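You operate a simulated robot arm through the tools that you are given. There is no shell and no other tool.

You are at the controls of a simulated robot arm. One attempt, no reset.

JOB
Unlatch the sieve, sieve one scoop of pulp, drain the sieve trough and shut its blue lever.
Fine: latch stays up; pulp from the teal bucket; jog the sieve till only knots are left; the fine pulp stays on the trough's floor; scoop back.

The check looks at the end state, three seconds after you hand in, the way a careful person would. Anything else that was tipped, shoved, dropped, spilled or broken makes it a failure.

ROBOT AND FRAMES
A 7-joint arm with a fingered hand, fixed in place. Base frame: the origin is at the foot of the arm, x ahead of it, y to its left, z up; the work surface is at about z = 0.7. Readings come in m, degrees, newtons and seconds.
Its first joint turns from -69.0 to 172.0 degrees. Payload 5 kg.
The TCP is the grasp point between the finger pads, 0.032 m short of the fingertips. In the tool frame z runs along the fingers and y along their closing line. The gripper opens to 0.16 m. The gripper's body begins 0.089 m behind the TCP. The gripper is a hand of 3 fingers: y runs from the thumb to the fingers, the wrist lies at [0, 0, -0.252] in the tool frame, and closing takes about 1.5 s.
Orientation is that of the tool frame in the base frame, as a unit quaternion [w, x, y, z]. With the fingers straight down and closing along the base's y, the tool's x points along the base's -x, its y along +y and its z along -z.

CONTROLS
- The arm moves only by the tool play_rows. Its argument "increments" is a list of rows, each a list of 7 numbers: the shift along the tool's x, y, z in m, then the turn, a rotation vector about the tool's x, y, z in degrees, then the finger opening in m, from 0 to 0.16. In form: [[x, y, z, rx, ry, rz, grip], ...]. A call has 1 to 20 rows; each row shifts and turns the commanded pose from where the row before left it, along the tool's axes as they then stand. Each row takes 0.2 s and may step no farther than 0.05 m and 8.6 degrees from the row before; otherwise, or with a gripper value out of range, the whole call is refused. A pose out of reach is approached as far as the arm can. The call stops where the force on the tool passes 90 N (or 10 N more than at its start, if that is more) or the arm is blocked; 0.2 s more then pass. The fingers move at their own pace (about 0.108 m/s each) and stop on an object; they squeeze with about 25 N. The grip force told is the motor's: it shows also when the fingers shut on nothing. Time passes only in rows, and 0.2 s behind the last, so rows that do not move let the fingers close. It gives the time, the measured TCP pose, the force on the tool (base axes), the opening and the grip force at its end, in the units of the frame above (readings bear some noise), with the torque about the TCP (base axes, N m) and any sound that the robot's microphone picked up.
- Cameras (640 x 400 px; columns grow to the right, rows downward): "scene" is fixed at [0.3993, 0.497, 1.3278]; the picture's right is [-0.98, -0.18, 0.00], its down [-0.06, 0.33, -0.94] and it looks along [0.17, -0.93, -0.33] (base axes); focal length 320 px, centre (320, 200). "wrist" rides on the gripper at [0.065, -0.004, -0.116] in the tool frame; the picture's right is [0.06, 1.00, 0.00], its down [-0.87, 0.05, -0.49] and it looks along [-0.49, 0.03, 0.87] (tool axes); focal length 261 px, centre (320, 200). There is no depth. A picture from a camera that has moved, and an enlarged one, comes with that camera's place and axes in the base frame and with its lens.
- camera(camera): a new picture of that camera. No time passes.
- move_column(by): slides the trunk up (or, below 0, down) by that many m; the arm rides with it, the base frame stays. It gives what a move gives, with no picture.
- preshape(shape): the hand has 3 fingers and takes this shape, open, in about a second: jaw (thumb against the fingers, like two jaws); tri (thumb and two fingers); tip (a fingertip pinch); poke (one finger out to press); point (the index stretched); flat (the hand flat); cup (the hand cupped); fist (a fist). The gripper value then closes the fingers along that shape, each until it touches; the sizes above hold for jaw. It gives what a move gives, with no picture.
- close_up(camera, box): a new picture of the part [left, top, right, bottom] of that camera's present view, enlarged. No time passes.
- close_job(): hands the job in; it is judged then, once.

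Places have to be worked out from the pictures, the camera data and where the tool is seen. Open the gripper and draw the arm clear of the work before you hand the job in, unless the task says otherwise.

The tools are called as a command line: name --pt "numbers of a row" for each row, then --argument value for the rest, lists and objects as JSON in quotes. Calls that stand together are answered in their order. play_rows: Moves the arm, as the interface text tells. Its arguments: {"type":"object","properties":{"increments":{"type":"array","items":{"type":"array","items":{"type":"number"}}}},"required":["increments"]} The other tools are called the same way: move_column (by) slides the trunk up or down; preshape (shape) gives the hand a shape; camera (camera) takes a picture; close_up (camera, box) takes an enlarged picture of a part of a camera's view; close_job () hands the job in.

At the start:

```text
t: 0.0
position: [0.4741, -0.6458, 1.1665]
tcp_rot: [0.0, 0.001, 1.0, 0.0]
wrist_force: [0.8, 0.8, -0.2]
torque: [0.02, 0.0, -0.01]
grip_width: 0.1596
finger_force: 0.1
shape: jaw
trunk travel left (down, up): [-0.6, 0.34]
```

scene: 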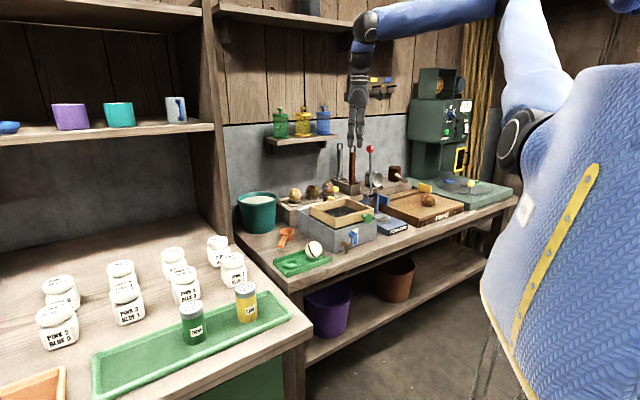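
wrist: 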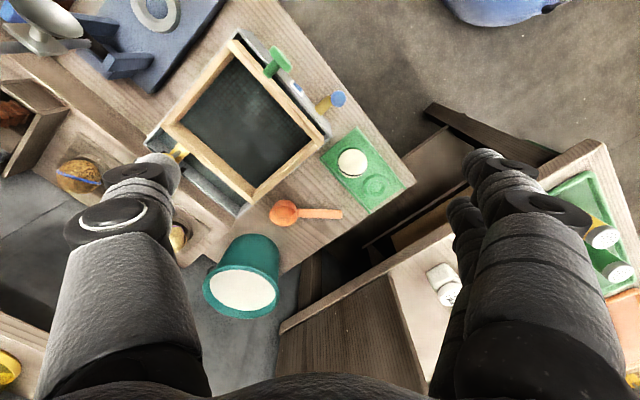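

I start by looking closely at the sieve, bucket and scoop from both cameras.

close_up --camera "scene" --box '[220, 160, 420, 285]'

close_up --camera "wrist" --box '[130, 20, 430, 330]'

close_up --camera "scene" --box '[290, 185, 400, 255]'

```text
3.20 times, centred on (320, 222) of scene
camera zoom: at [0.3993, 0.497, 1.3278], right [-0.98, -0.18, 0.0], down [-0.06, 0.33, -0.94], along [0.17, -0.93, -0.33], focal length 1024 px, centre (320, 128)
```

zoom: 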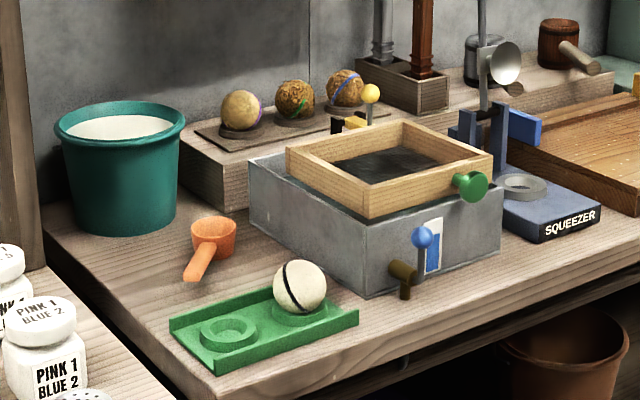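

```text
1.29 times, centred on (280, 175) of wrist
camera zoom: at [0.4074, -0.6488, 1.2823], right [-0.06, 1.0, 0.0], down [0.87, 0.05, 0.49], along [0.49, 0.03, -0.87], focal length 336 px, centre (372, 232)
```

zoom: 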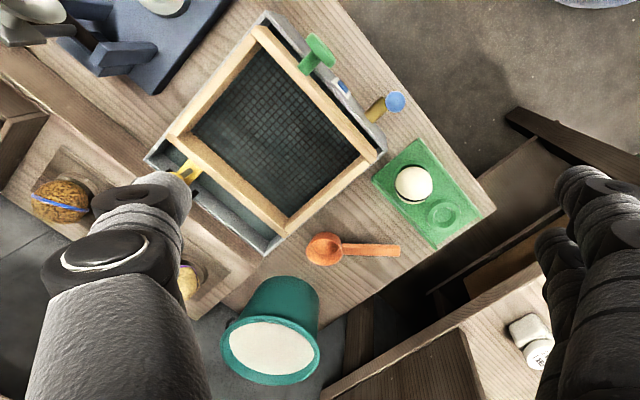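

```text
5.71 times, centred on (345, 220) of scene
camera zoom: at [0.3993, 0.497, 1.3278], right [-0.98, -0.18, 0.0], down [-0.06, 0.33, -0.94], along [0.17, -0.93, -0.33], focal length 1828 px, centre (177, 86)
```

zoom: 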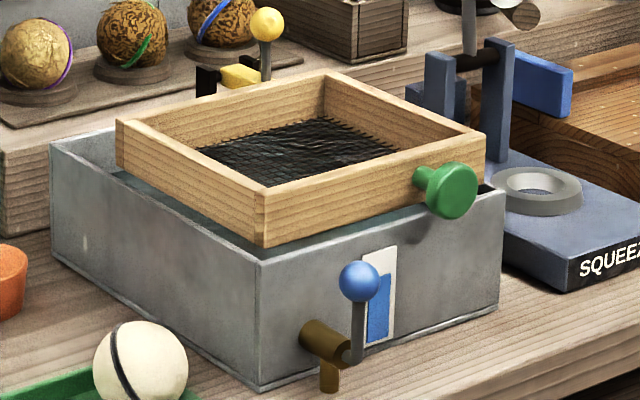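

close_up --camera "scene" --box '[325, 180, 375, 212]'

close_up --camera "scene" --box '[265, 215, 315, 250]'

close_up --camera "wrist" --box '[140, 20, 360, 220]'

close_up --camera "scene" --box '[340, 215, 390, 255]'

```text
12.50 times, centred on (350, 196) of scene
camera zoom: at [0.3993, 0.497, 1.3278], right [-0.98, -0.18, 0.0], down [-0.06, 0.33, -0.94], along [0.17, -0.93, -0.33], focal length 3998 px, centre (-55, 250)
```

zoom: 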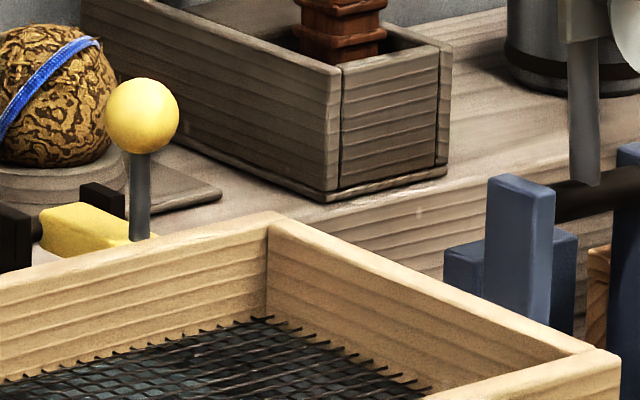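

```text
11.43 times, centred on (290, 232) of scene
camera zoom: at [0.3993, 0.497, 1.3278], right [-0.98, -0.18, 0.0], down [-0.06, 0.33, -0.94], along [0.17, -0.93, -0.33], focal length 3656 px, centre (663, -171)
```

zoom: 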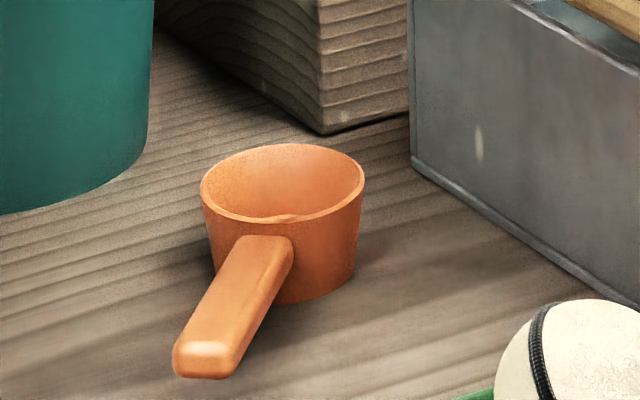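

```text
2.00 times, centred on (250, 120) of wrist
camera zoom: at [0.4074, -0.6488, 1.2823], right [-0.06, 1.0, 0.0], down [0.87, 0.05, 0.49], along [0.49, 0.03, -0.87], focal length 521 px, centre (460, 360)
```

zoom: 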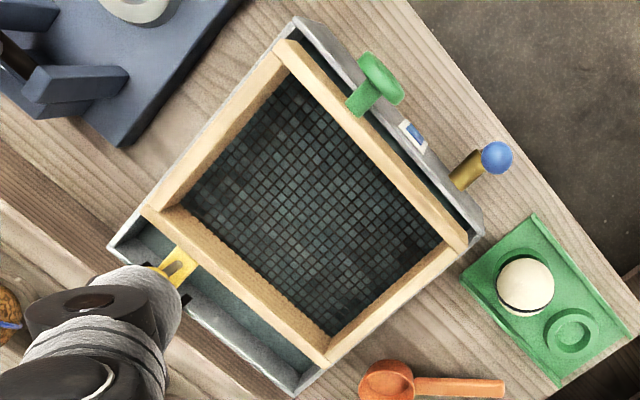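

```text
10.00 times, centred on (365, 235) of scene
camera zoom: at [0.3993, 0.497, 1.3278], right [-0.98, -0.18, 0.0], down [-0.06, 0.33, -0.94], along [0.17, -0.93, -0.33], focal length 3198 px, centre (-130, -150)
```

zoom: 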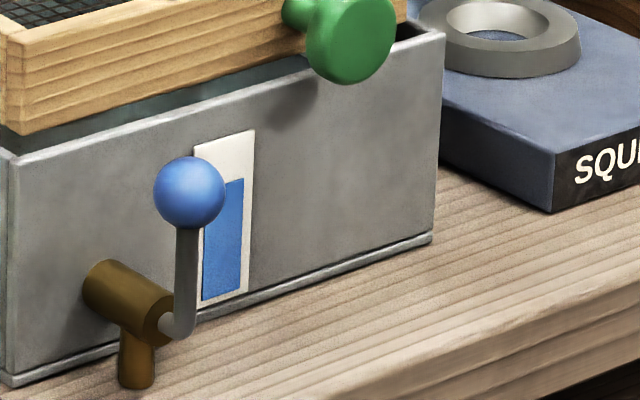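

The table is turned about 45° to the base: its outward axis u runs along (0.71,-0.71). I turn the tool so the wrist camera looks outward along the table.

play_rows --pt "0 0 0 0 0 7.5 0.16" --pt "0 0 0 0 0 7.5 0.16" --pt "0 0 0 0 0 7.5 0.16" --pt "0 0 0 0 0 7.5 0.16" --pt "0 0 0 0 0 7.5 0.16" --pt "0 0 0 0 0 7.5 0.16" --pt "0 0 0 0 0 0 0.16"

camera --camera "wrist"

camera --camera "scene"

```text
t: 1.6
position: [0.4755, -0.6438, 1.1669]
tcp_rot: [0.001, 0.384, 0.923, -0.001]
wrist_force: [0.1, 0.2, -0.7]
torque: [-0.02, 0.01, 0.04]
grip_width: 0.1602
finger_force: 0.0
shape: jaw
trunk travel left (down, up): [-0.6, 0.34]
```

```text
taken
camera wrist: at [0.4242, -0.6009, 1.2825], right [0.66, 0.75, 0.0], down [0.65, -0.58, 0.49], along [0.37, -0.33, -0.87], focal length 261 px, centre (320, 200)
```

wrist: 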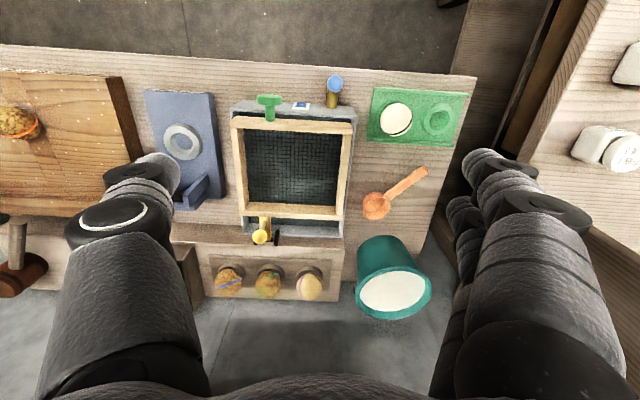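

```text
taken
```

scene: 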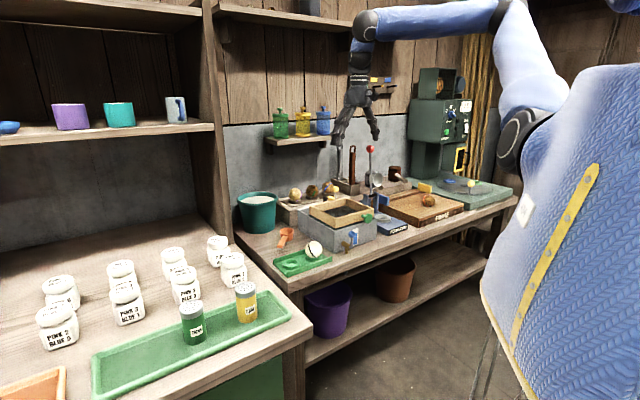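

close_up --camera "wrist" --box '[210, 170, 370, 270]'

close_up --camera "wrist" --box '[210, 60, 370, 160]'

close_up --camera "wrist" --box '[330, 80, 490, 330]'

```text
4.00 times, centred on (290, 220) of wrist
camera zoom: at [0.4242, -0.6009, 1.2825], right [0.66, 0.75, 0.0], down [0.65, -0.58, 0.49], along [0.37, -0.33, -0.87], focal length 1043 px, centre (440, 120)
```

zoom: 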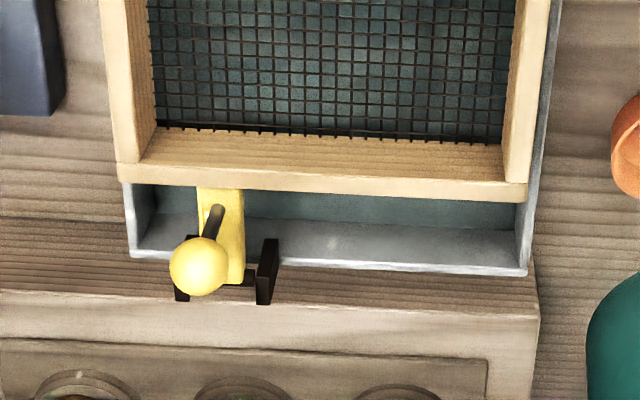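

```text
4.00 times, centred on (290, 110) of wrist
camera zoom: at [0.4242, -0.6009, 1.2825], right [0.66, 0.75, 0.0], down [0.65, -0.58, 0.49], along [0.37, -0.33, -0.87], focal length 1043 px, centre (440, 560)
```

zoom: 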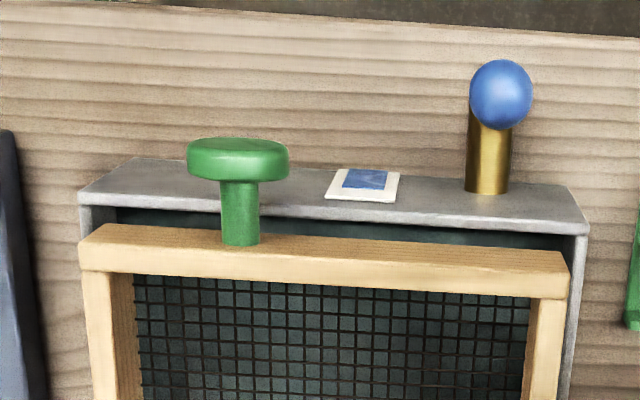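

```text
1.60 times, centred on (410, 205) of wrist
camera zoom: at [0.4242, -0.6009, 1.2825], right [0.66, 0.75, 0.0], down [0.65, -0.58, 0.49], along [0.37, -0.33, -0.87], focal length 417 px, centre (176, 192)
```

zoom: 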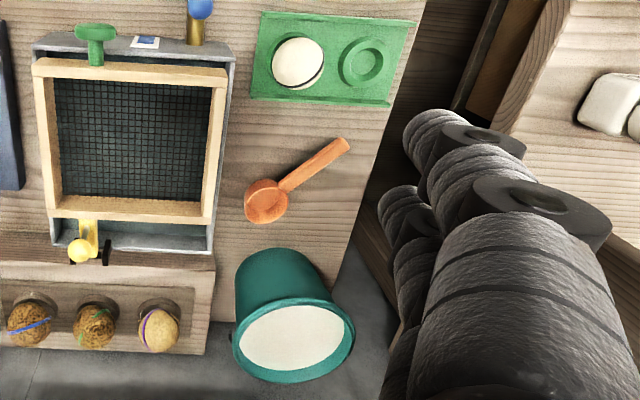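

play_rows --pt "0 0 0 0 -7.5 0 0.16" --pt "0 0 0 0 -7.5 0 0.16" --pt "0 0 0 0 -7.5 0 0.16" --pt "0 0 0 0 -7.5 0 0.16" --pt "0 0 0 0 -7.5 0 0.16" --pt "0 0 0 0 -7.5 0 0.16" --pt "0 0 0 0 0 0 0.16"

camera --camera "scene"

camera --camera "wrist"

```text
t: 3.2
position: [0.474, -0.6447, 1.1671]
tcp_rot: [0.354, 0.355, 0.853, -0.147]
wrist_force: [-0.5, 0.4, 0.5]
torque: [-0.03, 0.01, -0.01]
grip_width: 0.1599
finger_force: 0.0
shape: jaw
trunk travel left (down, up): [-0.6, 0.34]
```

```text
taken
```

scene: 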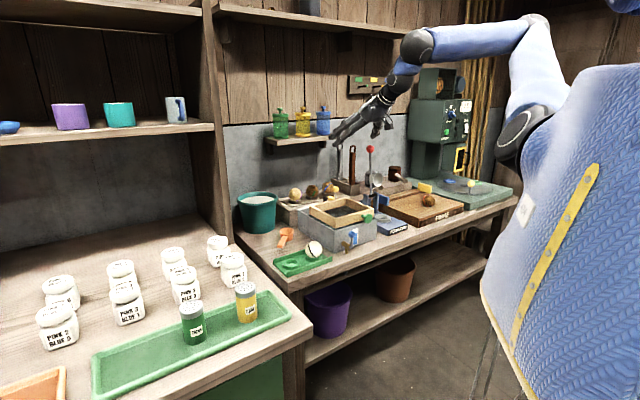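

```text
taken
camera wrist: at [0.3792, -0.5572, 1.2023], right [0.67, 0.74, -0.04], down [0.23, -0.15, 0.96], along [0.7, -0.66, -0.27], focal length 261 px, centre (320, 200)
```

wrist: 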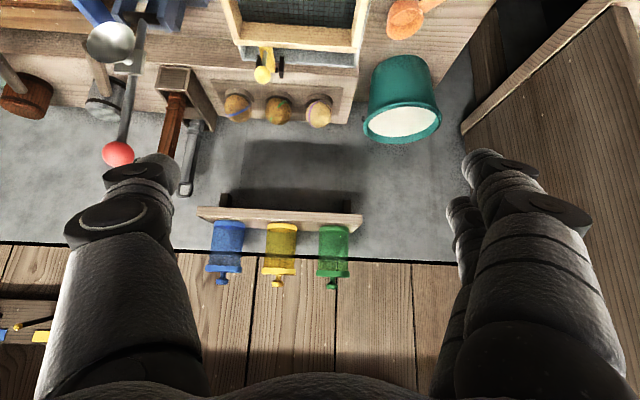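

The tilt works. I lower the trunk so the shoulder is closer to working height, and watch the reach.

move_column --by -0.15

camera --camera "scene"

camera --camera "wrist"

```text
t: 5.0
position: [0.4737, -0.6439, 1.0172]
tcp_rot: [0.354, 0.353, 0.853, -0.147]
wrist_force: [0.3, -1.0, -0.2]
torque: [-0.06, -0.01, -0.02]
grip_width: 0.1599
finger_force: 0.1
shape: jaw
trunk travel left (down, up): [-0.45, 0.49]
```

```text
taken
```

scene: 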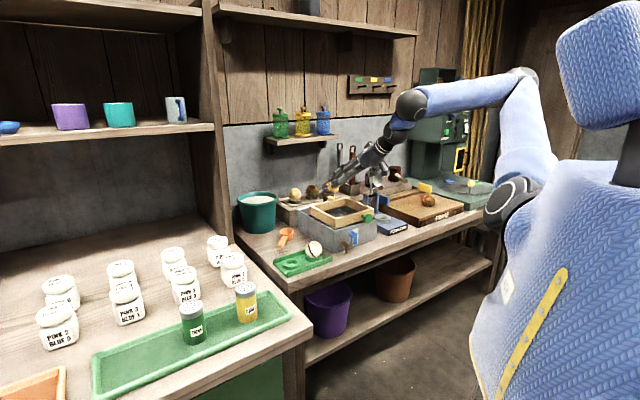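

```text
taken
camera wrist: at [0.3792, -0.5571, 1.0526], right [0.67, 0.74, -0.04], down [0.23, -0.15, 0.96], along [0.7, -0.66, -0.27], focal length 261 px, centre (320, 200)
```

wrist: 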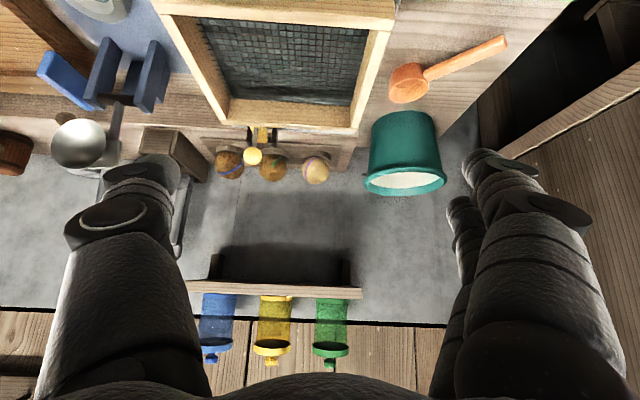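

play_rows --pt "-0.0111 -0.025 0.0278 0 0 0 0.0" --pt "-0.0111 -0.025 0.0278 0 0 0 0.0" --pt "-0.0111 -0.025 0.0278 0 0 0 0.0" --pt "-0.0111 -0.025 0.0278 0 0 0 0.0" --pt "0 0 0 0 0 0 0" --pt "0 0 0 0 0 0 0" --pt "0 0 0 0 0 0 0"

camera --camera "wrist"

close_up --camera "scene" --box '[280, 130, 440, 230]'

```text
t: 6.5
position: [0.4806, -0.7952, 0.9693]
tcp_rot: [0.354, 0.354, 0.853, -0.147]
wrist_force: [-0.2, -0.7, 1.2]
torque: [-0.02, 0.02, 0.0]
grip_width: 0.0001
finger_force: 24.9
shape: jaw
trunk travel left (down, up): [-0.45, 0.49]
```

```text
taken
camera wrist: at [0.3857, -0.7075, 1.0042], right [0.67, 0.74, -0.04], down [0.23, -0.15, 0.96], along [0.7, -0.66, -0.27], focal length 261 px, centre (320, 200)
```

wrist: 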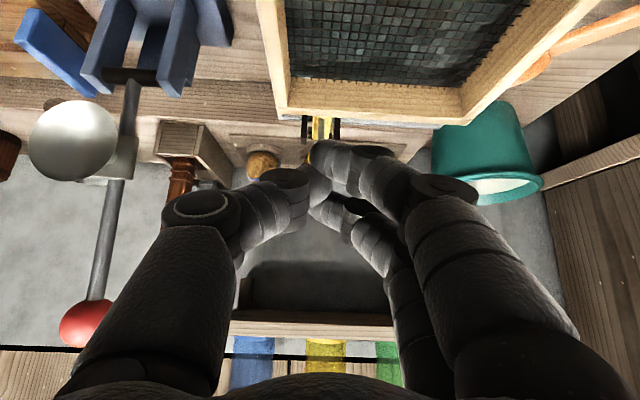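

```text
4.00 times, centred on (360, 180) of scene
camera zoom: at [0.3993, 0.497, 1.3278], right [-0.98, -0.18, 0.0], down [-0.06, 0.33, -0.94], along [0.17, -0.93, -0.33], focal length 1279 px, centre (160, 280)
```

zoom: 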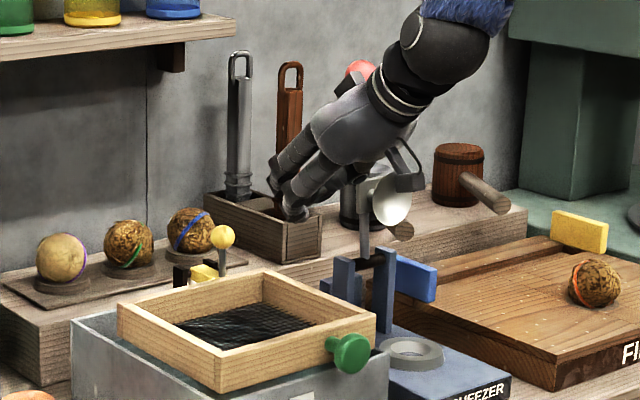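

play_rows --pt "0 0.0025 0.025 0 0 0 0.0" --pt "0 0 0.025 0 0 0 0.0" --pt "0 0 0.025 0 0 0 0.0" --pt "0 0 0 0 0 0 0"

camera --camera "wrist"

close_up --camera "scene" --box '[310, 160, 390, 210]'

```text
t: 7.5
position: [0.5184, -0.8309, 0.9157]
tcp_rot: [0.354, 0.354, 0.853, -0.147]
wrist_force: [0.0, -0.2, 0.4]
torque: [-0.04, 0.02, 0.01]
grip_width: 0.0
finger_force: 25.4
shape: jaw
trunk travel left (down, up): [-0.45, 0.49]
```

```text
taken
camera wrist: at [0.4246, -0.7426, 0.9509], right [0.68, 0.74, -0.04], down [0.23, -0.15, 0.96], along [0.7, -0.66, -0.27], focal length 261 px, centre (320, 200)
```

wrist: 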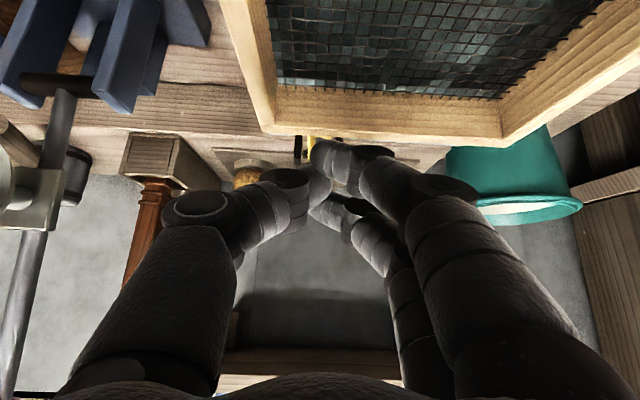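

```text
8.00 times, centred on (350, 185) of scene
camera zoom: at [0.3993, 0.497, 1.3278], right [-0.98, -0.18, 0.0], down [-0.06, 0.33, -0.94], along [0.17, -0.93, -0.33], focal length 2559 px, centre (80, 320)
```

zoom: 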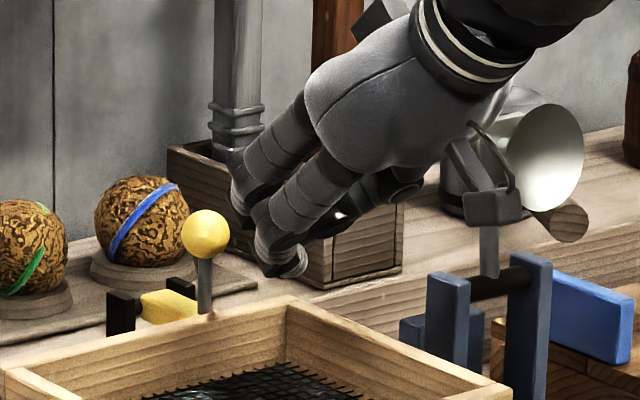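

play_rows --pt "-0.0106 0.004 0.0106 0 0 0 0.0" --pt "-0.0106 0 0.0106 0 0 0 0.0" --pt "-0.0106 0 0.0106 0 0 0 0.0" --pt "-0.0106 0 0.0106 0 0 0 0.0" --pt "-0.0106 0 0.0106 0 0 0 0.0" --pt "0 0 0 0 0 0 0"

camera --camera "wrist"

close_up --camera "scene" --box '[310, 160, 390, 210]'

```text
t: 8.9
position: [0.5772, -0.8792, 0.9161]
tcp_rot: [0.353, 0.354, 0.854, -0.147]
wrist_force: [-0.3, 0.2, 1.3]
torque: [0.01, -0.02, 0.0]
grip_width: 0.0001
finger_force: 25.6
shape: jaw
trunk travel left (down, up): [-0.45, 0.49]
```

```text
taken
camera wrist: at [0.4815, -0.7917, 0.9522], right [0.67, 0.74, -0.04], down [0.23, -0.15, 0.96], along [0.7, -0.66, -0.27], focal length 261 px, centre (320, 200)
```

wrist: 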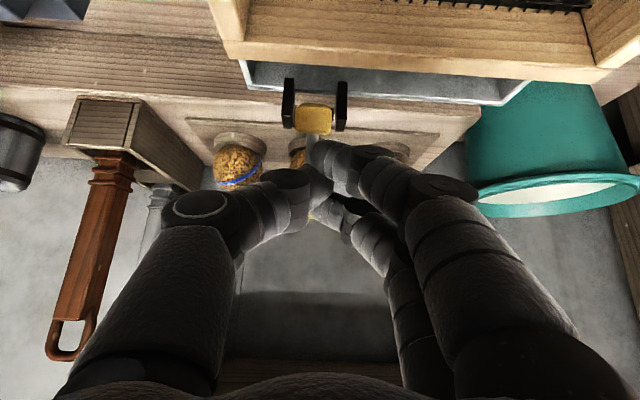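

```text
8.00 times, centred on (350, 185) of scene
camera zoom: at [0.3993, 0.497, 1.3278], right [-0.98, -0.18, 0.0], down [-0.06, 0.33, -0.94], along [0.17, -0.93, -0.33], focal length 2559 px, centre (80, 320)
```

zoom: 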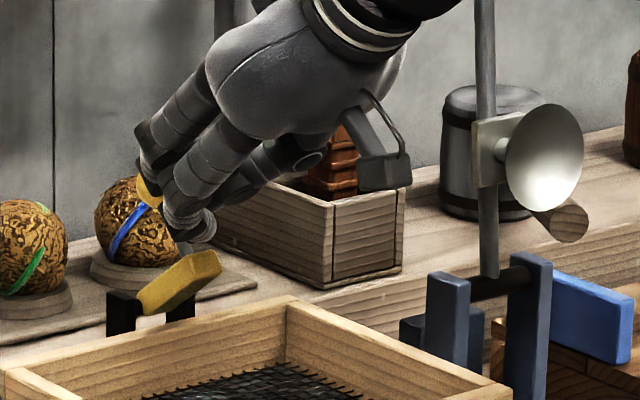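

play_rows --pt "-0.0106 0 0.0106 0 0 0 0.0" --pt "-0.0106 0 0.0106 0 0 0 0.0" --pt "-0.0106 0 0.0106 0 0 0 0.0" --pt "-0.0106 0 0.0106 0 0 0 0.0" --pt "0 0 0 0 0 0 0"

camera --camera "wrist"

close_up --camera "scene" --box '[310, 160, 390, 210]'

```text
t: 10.2
position: [0.6177, -0.921, 0.9161]
tcp_rot: [0.354, 0.353, 0.854, -0.146]
wrist_force: [0.0, 0.7, 0.8]
torque: [0.04, -0.01, 0.02]
grip_width: 0.0
finger_force: 24.5
shape: jaw
trunk travel left (down, up): [-0.45, 0.49]
```

```text
taken
camera wrist: at [0.5233, -0.8338, 0.9518], right [0.67, 0.74, -0.04], down [0.23, -0.15, 0.96], along [0.7, -0.66, -0.27], focal length 261 px, centre (320, 200)
```

wrist: 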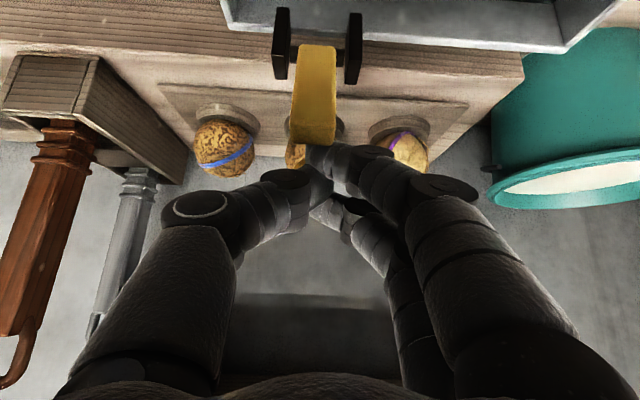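

```text
8.00 times, centred on (350, 185) of scene
camera zoom: at [0.3993, 0.497, 1.3278], right [-0.98, -0.18, 0.0], down [-0.06, 0.33, -0.94], along [0.17, -0.93, -0.33], focal length 2559 px, centre (80, 320)
```

zoom: 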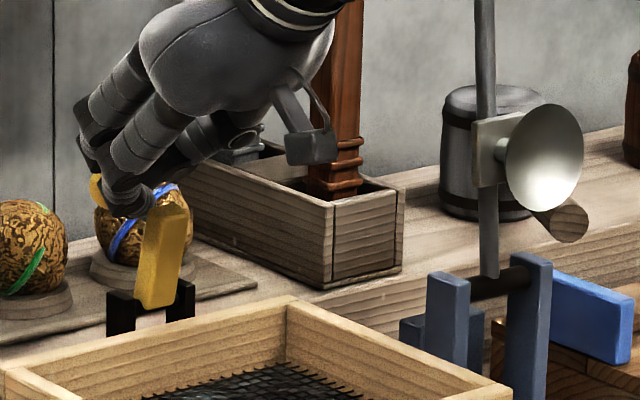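

play_rows --pt "-0.0106 0 0.0106 0 0 0 0.0" --pt "-0.0106 0 0.0106 0 0 0 0.0" --pt "0 0 0 0 0 0 0"

close_up --camera "scene" --box '[310, 160, 390, 210]'

camera --camera "wrist"

```text
t: 10.9
position: [0.6414, -0.9375, 0.9217]
tcp_rot: [0.356, 0.353, 0.853, -0.147]
wrist_force: [6.5, 15.3, 22.5]
torque: [0.13, -0.36, 0.24]
grip_width: 0.0001
finger_force: 25.0
shape: jaw
trunk travel left (down, up): [-0.45, 0.49]
```

```text
8.00 times, centred on (350, 185) of scene
camera zoom: at [0.3993, 0.497, 1.3278], right [-0.98, -0.18, 0.0], down [-0.06, 0.33, -0.94], along [0.17, -0.93, -0.33], focal length 2559 px, centre (80, 320)
```

zoom: 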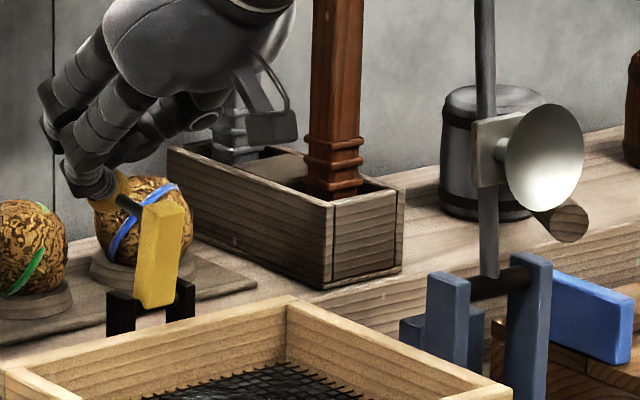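

```text
taken
camera wrist: at [0.5467, -0.8513, 0.9566], right [0.67, 0.74, -0.04], down [0.22, -0.15, 0.96], along [0.7, -0.66, -0.26], focal length 261 px, centre (320, 200)
```

wrist: 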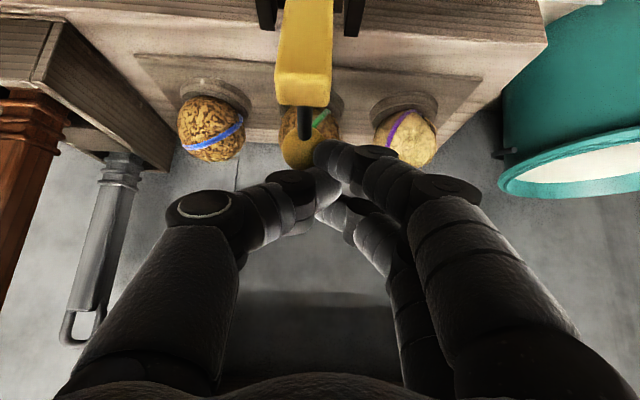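

The latch is standing up against its stop. I lift straight off it, then back away and check that it stays.

play_rows --pt "-0.0141 0 -0.0141 0 0 0 0.0" --pt "-0.0141 0 -0.0141 0 0 0 0.0" --pt "-0.0141 0 -0.0141 0 0 0 0.0" --pt "0.02 0 -0.02 0 0 0 0.0" --pt "0.02 0 -0.02 0 0 0 0.0" --pt "0.02 0 -0.02 0 0 0 0.0" --pt "0.02 0 -0.02 0 0 0 0.0" --pt "0.02 0 -0.02 0 0 0 0.0" --pt "0 0 0 0 0 0 0"

close_up --camera "scene" --box '[310, 160, 390, 210]'

camera --camera "wrist"

```text
t: 12.9
position: [0.5374, -0.8429, 0.9763]
tcp_rot: [0.354, 0.354, 0.853, -0.146]
wrist_force: [-0.3, 0.4, -0.4]
torque: [0.04, -0.02, -0.01]
grip_width: 0.0002
finger_force: 25.3
shape: jaw
trunk travel left (down, up): [-0.45, 0.49]
```

```text
8.00 times, centred on (350, 185) of scene
camera zoom: at [0.3993, 0.497, 1.3278], right [-0.98, -0.18, 0.0], down [-0.06, 0.33, -0.94], along [0.17, -0.93, -0.33], focal length 2559 px, centre (80, 320)
```

zoom: 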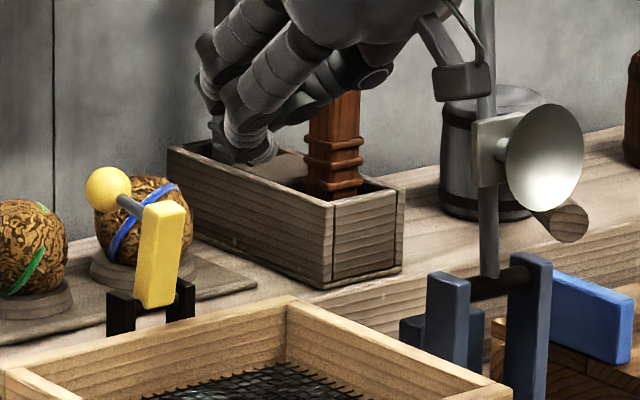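

```text
taken
camera wrist: at [0.4433, -0.7549, 1.0111], right [0.67, 0.74, -0.04], down [0.23, -0.15, 0.96], along [0.7, -0.66, -0.27], focal length 261 px, centre (320, 200)
```

wrist: 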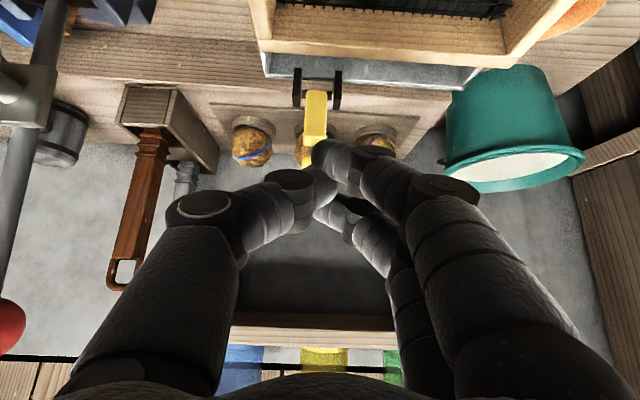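

The latch stays up. Next is the scoop: its handle runs along base y, from about (0.76,-0.68) to (0.757,-0.576), at z≈0.735. I move over it, turn the hand so it points along -y, and open the fingers.

play_rows --pt "0.0014 0.041 -0.0014 0 0 0 0.0" --pt "0.0014 0.041 -0.0014 0 0 0 0.0" --pt "0.0014 0.041 -0.0014 0 0 0 0.0" --pt "0.0014 0.041 -0.0014 0 0 0 0.0" --pt "0.0014 0.041 -0.0014 0 0 0 0.0" --pt "0.0014 0.041 -0.0014 0 0 0 0.0" --pt "0.0014 0.041 -0.0014 0 0 0 0.0" --pt "0.0014 0.041 -0.0014 0 0 0 0.0" --pt "0 0 0 5.303 0 5.303 0.08" --pt "0 0 0 5.303 0 5.303 0.08" --pt "0 0 0 5.303 0 5.303 0.08" --pt "0 0 0 5.303 0 5.303 0.08" --pt "0 0 0 5.303 0 5.303 0.08" --pt "0 0 0 5.303 0 5.303 0.08" --pt "0 0 0 0 0 0 0.08"

camera --camera "wrist"

camera --camera "scene"

```text
t: 16.1
position: [0.7504, -0.6226, 0.9634]
tcp_rot: [0.272, 0.653, 0.658, -0.26]
wrist_force: [0.4, 0.5, 0.7]
torque: [-0.02, 0.03, 0.0]
grip_width: 0.0802
finger_force: 0.0
shape: jaw
out of reach, approached as far as the arm can: row 14
trunk travel left (down, up): [-0.45, 0.49]
```

```text
taken
camera wrist: at [0.742, -0.4951, 1.0014], right [1.0, 0.06, -0.03], down [0.05, -0.28, 0.96], along [0.05, -0.96, -0.28], focal length 261 px, centre (320, 200)
```

wrist: 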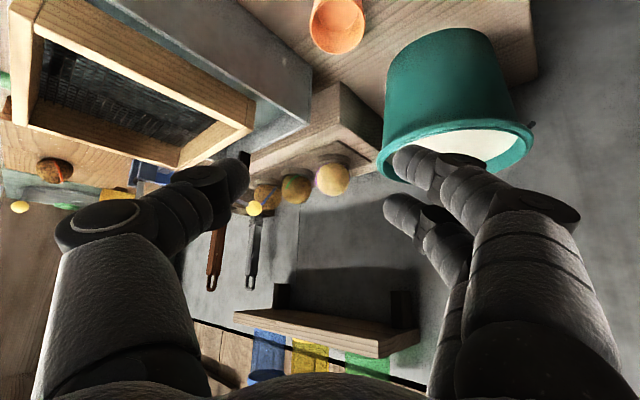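

```text
taken
```

scene: 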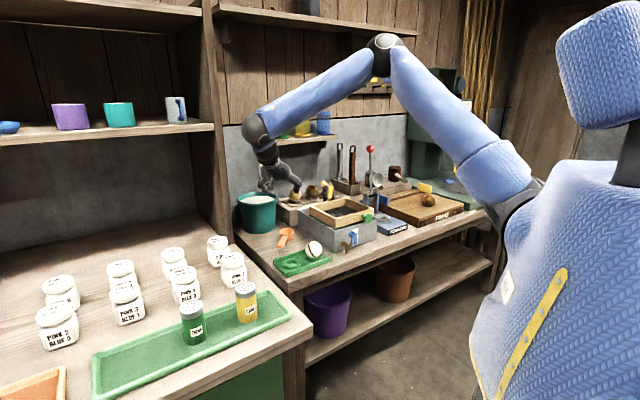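

play_rows --pt "0 0 0 0 7.5 0 0.08" --pt "0 0 0 0 7.5 0 0.08" --pt "0 0 0 0 0 0 0.08"

camera --camera "wrist"

```text
t: 16.9
position: [0.7481, -0.6225, 0.9635]
tcp_rot: [0.183, 0.683, 0.683, -0.182]
wrist_force: [0.8, 1.1, -0.8]
torque: [0.01, 0.03, -0.01]
grip_width: 0.0802
finger_force: 0.0
shape: jaw
trunk travel left (down, up): [-0.45, 0.49]
```

```text
taken
camera wrist: at [0.7435, -0.508, 1.0315], right [1.0, 0.05, -0.03], down [0.05, -0.51, 0.86], along [0.03, -0.86, -0.51], focal length 261 px, centre (320, 200)
```

wrist: 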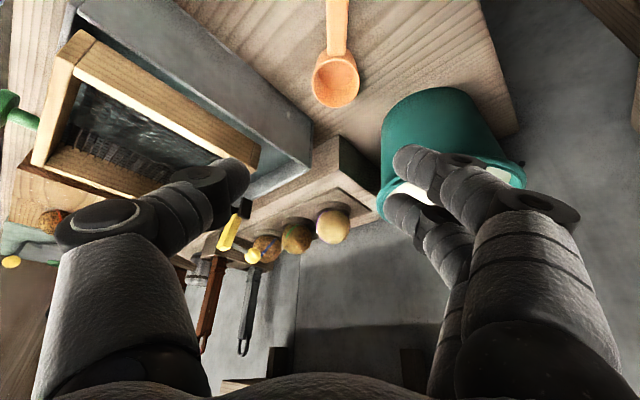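

play_rows --pt "0 0 0 0 5 0 0.08" --pt "0 0 0 0 5 0 0.08" --pt "0.011 0.002 0.03 0 0 0 0.08" --pt "0.011 0.002 0.03 0 0 0 0.08" --pt "0.011 0.002 0.03 0 0 0 0.08" --pt "0.011 0.002 0.03 0 0 0 0.08" --pt "0.008 0.002 0.022 0 0 0 0.08" --pt "0 0 0 0 0 0 0.08"

camera --camera "wrist"

close_up --camera "scene" --box '[230, 180, 350, 270]'

```text
t: 18.8
position: [0.7598, -0.6215, 0.8133]
tcp_rot: [0.123, 0.696, 0.696, -0.122]
wrist_force: [1.1, 0.0, -0.1]
torque: [0.0, 0.01, -0.01]
grip_width: 0.0801
finger_force: 0.0
shape: jaw
trunk travel left (down, up): [-0.45, 0.49]
```

```text
taken
camera wrist: at [0.7546, -0.5217, 0.8999], right [1.0, 0.06, -0.02], down [0.05, -0.65, 0.76], along [0.03, -0.76, -0.65], focal length 261 px, centre (320, 200)
```

wrist: 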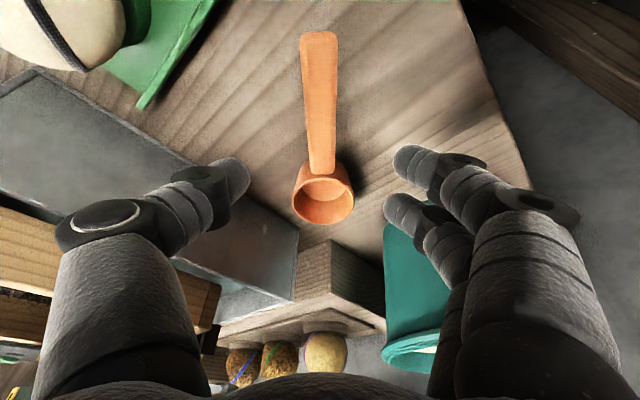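

```text
4.44 times, centred on (290, 225) of scene
camera zoom: at [0.3993, 0.497, 1.3278], right [-0.98, -0.18, 0.0], down [-0.06, 0.33, -0.94], along [0.17, -0.93, -0.33], focal length 1422 px, centre (453, 89)
```

zoom: 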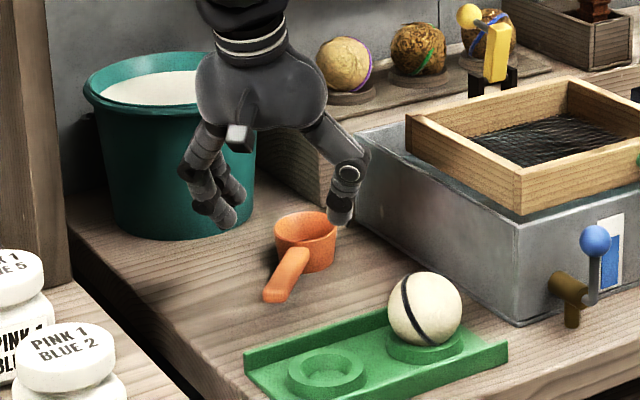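

The scoop lies centred between the fingers, with its handle about 4.6° off the hand's heading. I align to it, back up toward the handle's rear half, and descend with the fingers open.

play_rows --pt "0 0 0 -1.57 0 -4.32 0.08" --pt "0.0132 0 0.0186 0 0 0 0.08" --pt "0.0132 0 0.0186 0 0 0 0.08" --pt "0.0132 0 0.0186 0 0 0 0.08" --pt "0 0 0 0 0 0 0.08"

camera --camera "wrist"

close_up --camera "scene" --box '[250, 200, 330, 260]'

```text
t: 19.9
position: [0.7577, -0.6039, 0.7482]
tcp_rot: [0.128, 0.668, 0.724, -0.118]
wrist_force: [0.2, 0.1, 0.4]
torque: [-0.01, 0.03, -0.02]
grip_width: 0.0801
finger_force: 0.0
shape: jaw
trunk travel left (down, up): [-0.45, 0.49]
```

```text
taken
camera wrist: at [0.7443, -0.5039, 0.8341], right [0.99, 0.14, -0.02], down [0.11, -0.64, 0.76], along [0.09, -0.75, -0.65], focal length 261 px, centre (320, 200)
```

wrist: 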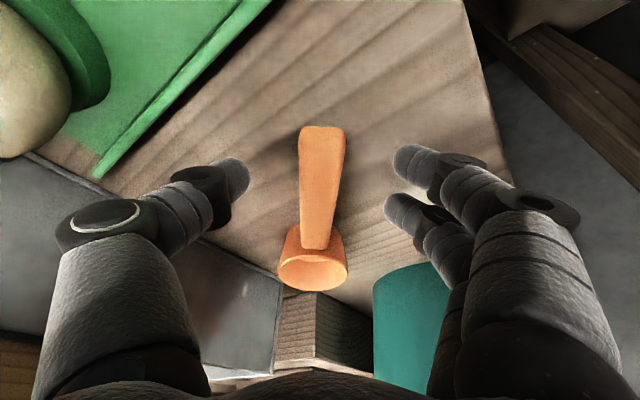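

```text
6.67 times, centred on (290, 230) of scene
camera zoom: at [0.3993, 0.497, 1.3278], right [-0.98, -0.18, 0.0], down [-0.06, 0.33, -0.94], along [0.17, -0.93, -0.33], focal length 2132 px, centre (520, 0)
```

zoom: 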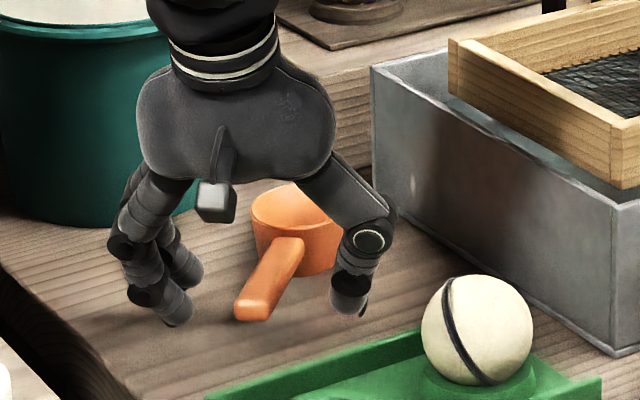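

The handle is centred at the grasp point, so I close the fingers on it.

play_rows --pt "0 0 0 0 0 0 0.0" --pt "0 0 0 0 0 0 0.0" --pt "0 0 0 0 0 0 0.0" --pt "0 0 0 0 0 0 0.0" --pt "0 0 0 0 0 0 0.0" --pt "0 0 0 0 0 0 0.0"

camera --camera "wrist"

close_up --camera "scene" --box '[250, 200, 330, 260]'

```text
t: 21.4
position: [0.7586, -0.6038, 0.7467]
tcp_rot: [0.127, 0.668, 0.724, -0.118]
wrist_force: [-0.4, -0.1, -0.3]
torque: [-0.05, 0.01, 0.07]
grip_width: 0.0164
finger_force: 25.1
shape: jaw
trunk travel left (down, up): [-0.45, 0.49]
```

```text
taken
camera wrist: at [0.7445, -0.5041, 0.834], right [0.99, 0.14, -0.02], down [0.11, -0.64, 0.76], along [0.09, -0.75, -0.65], focal length 261 px, centre (320, 200)
```

wrist: 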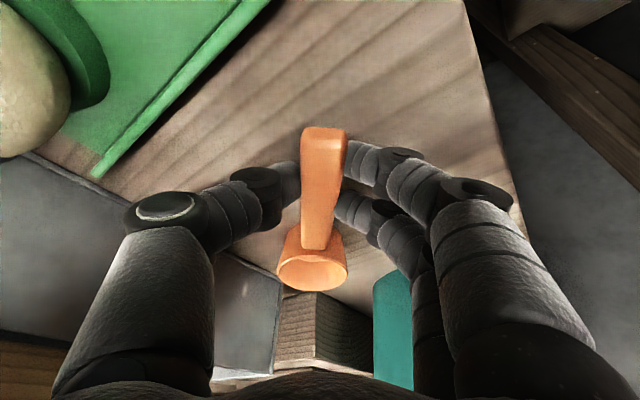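

```text
6.67 times, centred on (290, 230) of scene
camera zoom: at [0.3993, 0.497, 1.3278], right [-0.98, -0.18, 0.0], down [-0.06, 0.33, -0.94], along [0.17, -0.93, -0.33], focal length 2132 px, centre (520, 0)
```

zoom: 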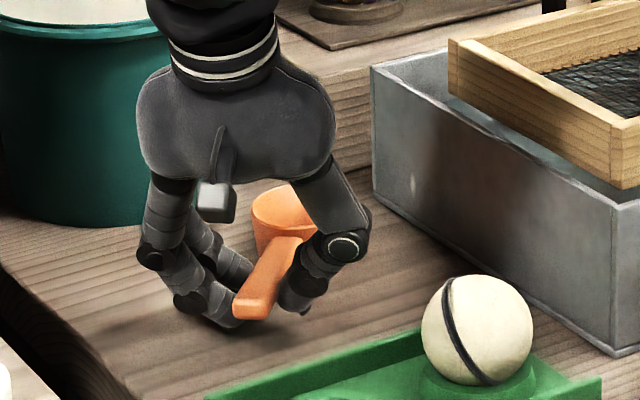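

Firm grip at 16 mm. I lift straight up and check that the scoop stays level.

play_rows --pt "-0.0125 0 -0.0345 0 0 0 0.0" --pt "-0.0125 0 -0.0345 0 0 0 0.0" --pt "-0.0125 0 -0.0345 0 0 0 0.0" --pt "-0.0125 0 -0.0345 0 0 0 0.0" --pt "-0.0125 0 -0.0345 0 0 0 0.0" --pt "0 0 0 0 0 0 0.0"

camera --camera "wrist"

camera --camera "scene"

```text
t: 22.8
position: [0.7557, -0.6056, 0.9293]
tcp_rot: [0.127, 0.668, 0.724, -0.119]
wrist_force: [-0.9, 0.9, -1.9]
torque: [0.05, 0.01, 0.01]
grip_width: 0.0121
finger_force: 25.1
shape: jaw
trunk travel left (down, up): [-0.45, 0.49]
```

```text
taken
camera wrist: at [0.7429, -0.5054, 1.0151], right [0.99, 0.14, -0.02], down [0.11, -0.64, 0.76], along [0.09, -0.75, -0.65], focal length 261 px, centre (320, 200)
```

wrist: 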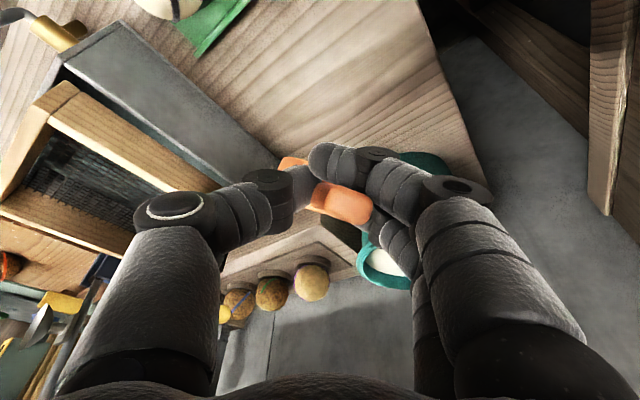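

```text
taken
```

scene: 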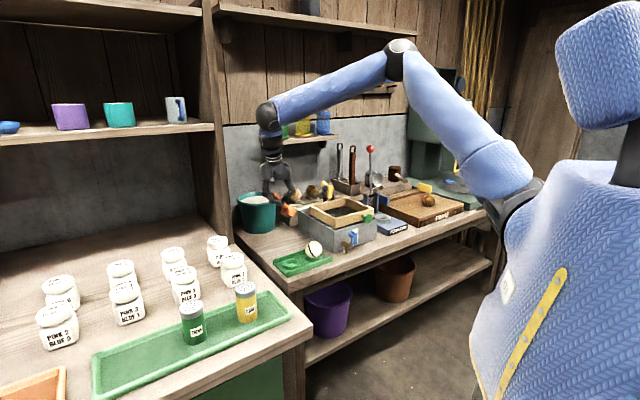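

The scoop seems to have twisted in the fingers; I look closer.

close_up --camera "scene" --box '[245, 165, 325, 225]'

close_up --camera "wrist" --box '[220, 100, 460, 300]'

```text
6.67 times, centred on (285, 195) of scene
camera zoom: at [0.3993, 0.497, 1.3278], right [-0.98, -0.18, 0.0], down [-0.06, 0.33, -0.94], along [0.17, -0.93, -0.33], focal length 2132 px, centre (553, 233)
```

zoom: 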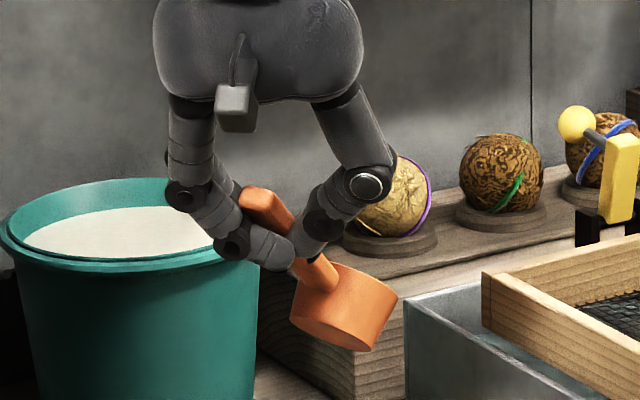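

```text
2.00 times, centred on (340, 200) of wrist
camera zoom: at [0.7429, -0.5054, 1.0151], right [0.99, 0.14, -0.02], down [0.11, -0.64, 0.76], along [0.09, -0.75, -0.65], focal length 521 px, centre (280, 200)
```

zoom: 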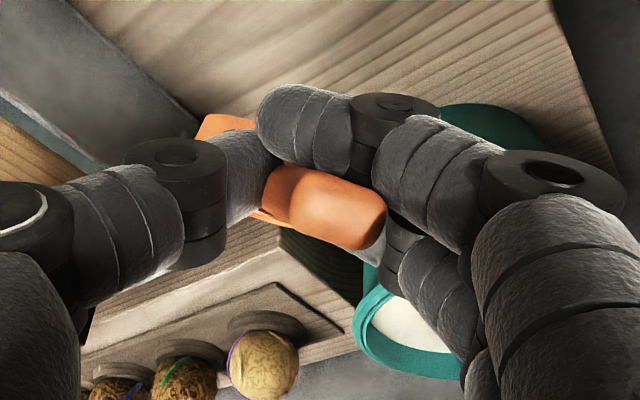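

close_up --camera "scene" --box '[268, 188, 300, 220]'

close_up --camera "wrist" --box '[260, 130, 400, 240]'

```text
12.50 times, centred on (284, 204) of scene
camera zoom: at [0.3993, 0.497, 1.3278], right [-0.98, -0.18, 0.0], down [-0.06, 0.33, -0.94], along [0.17, -0.93, -0.33], focal length 3998 px, centre (770, 150)
```

zoom: 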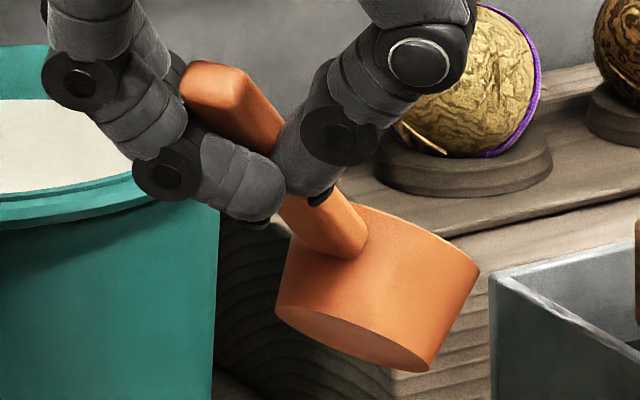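

```text
3.64 times, centred on (330, 185) of wrist
camera zoom: at [0.7429, -0.5054, 1.0151], right [0.99, 0.14, -0.02], down [0.11, -0.64, 0.76], along [0.09, -0.75, -0.65], focal length 948 px, centre (284, 254)
```

zoom: 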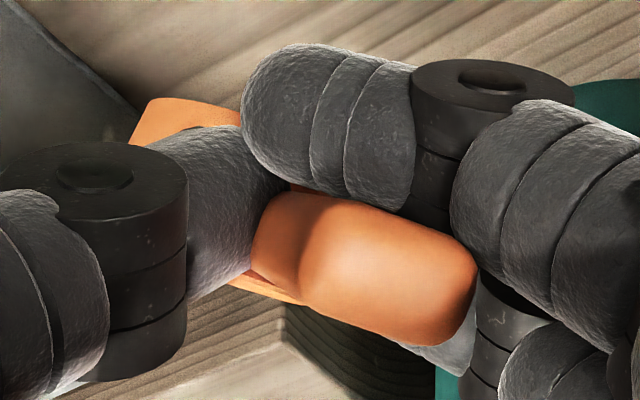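

The scoop has pitched about 40° nose-down in the fingers but is still held; the handle is now closer to the hand's axis, which suits reaching outward. I back off a little, turn the heading to the table's outward axis and tilt the hand up to level the cup, slowly.

play_rows --pt "0.005 0 -0.02 0 0 0 0.0" --pt "0.005 0 -0.02 0 0 0 0.0" --pt "0 0 0 -1.71 0 -4.7 0.0" --pt "0 0 0 -1.71 0 -4.7 0.0" --pt "0 0 0 -1.71 0 -4.7 0.0" --pt "0 0 0 -1.71 0 -4.7 0.0" --pt "0 0 0 -1.71 0 -4.7 0.0" --pt "0 0 0 -1.71 0 -4.7 0.0" --pt "0 0 0 -1.71 0 -4.7 0.0" --pt "0 0 0 -1.71 0 -4.7 0.0" --pt "0 0 0 0 0 0 0.0"

camera --camera "wrist"

close_up --camera "scene" --box '[245, 145, 345, 220]'

```text
t: 25.1
position: [0.7571, -0.5804, 0.9632]
tcp_rot: [0.16, 0.379, 0.909, -0.067]
wrist_force: [0.0, 0.0, -0.4]
torque: [0.03, 0.07, 0.02]
grip_width: 0.0122
finger_force: 25.2
shape: jaw
trunk travel left (down, up): [-0.45, 0.49]
```

```text
taken
camera wrist: at [0.6811, -0.5121, 1.0507], right [0.67, 0.74, -0.02], down [0.49, -0.42, 0.76], along [0.55, -0.52, -0.65], focal length 261 px, centre (320, 200)
```

wrist: 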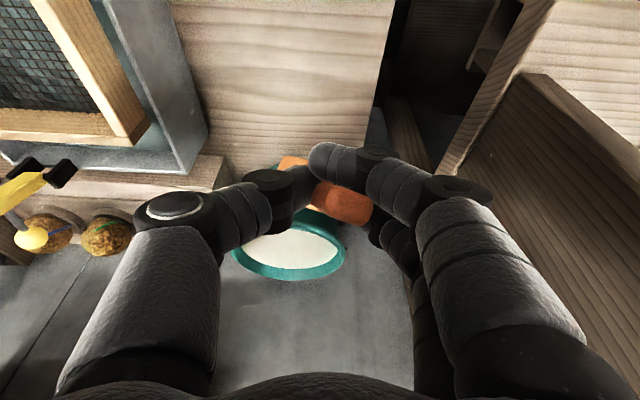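

```text
5.33 times, centred on (295, 182) of scene
camera zoom: at [0.3993, 0.497, 1.3278], right [-0.98, -0.18, 0.0], down [-0.06, 0.33, -0.94], along [0.17, -0.93, -0.33], focal length 1706 px, centre (453, 293)
```

zoom: 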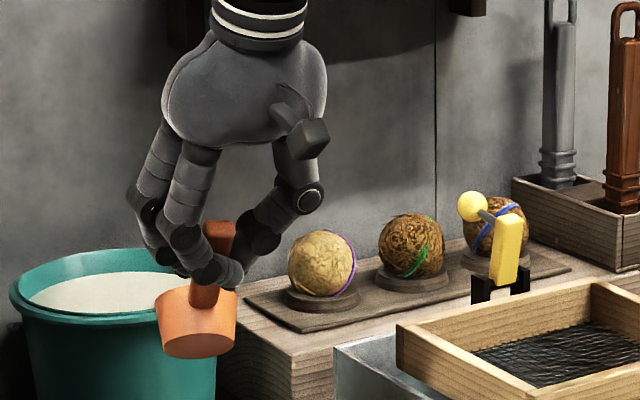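

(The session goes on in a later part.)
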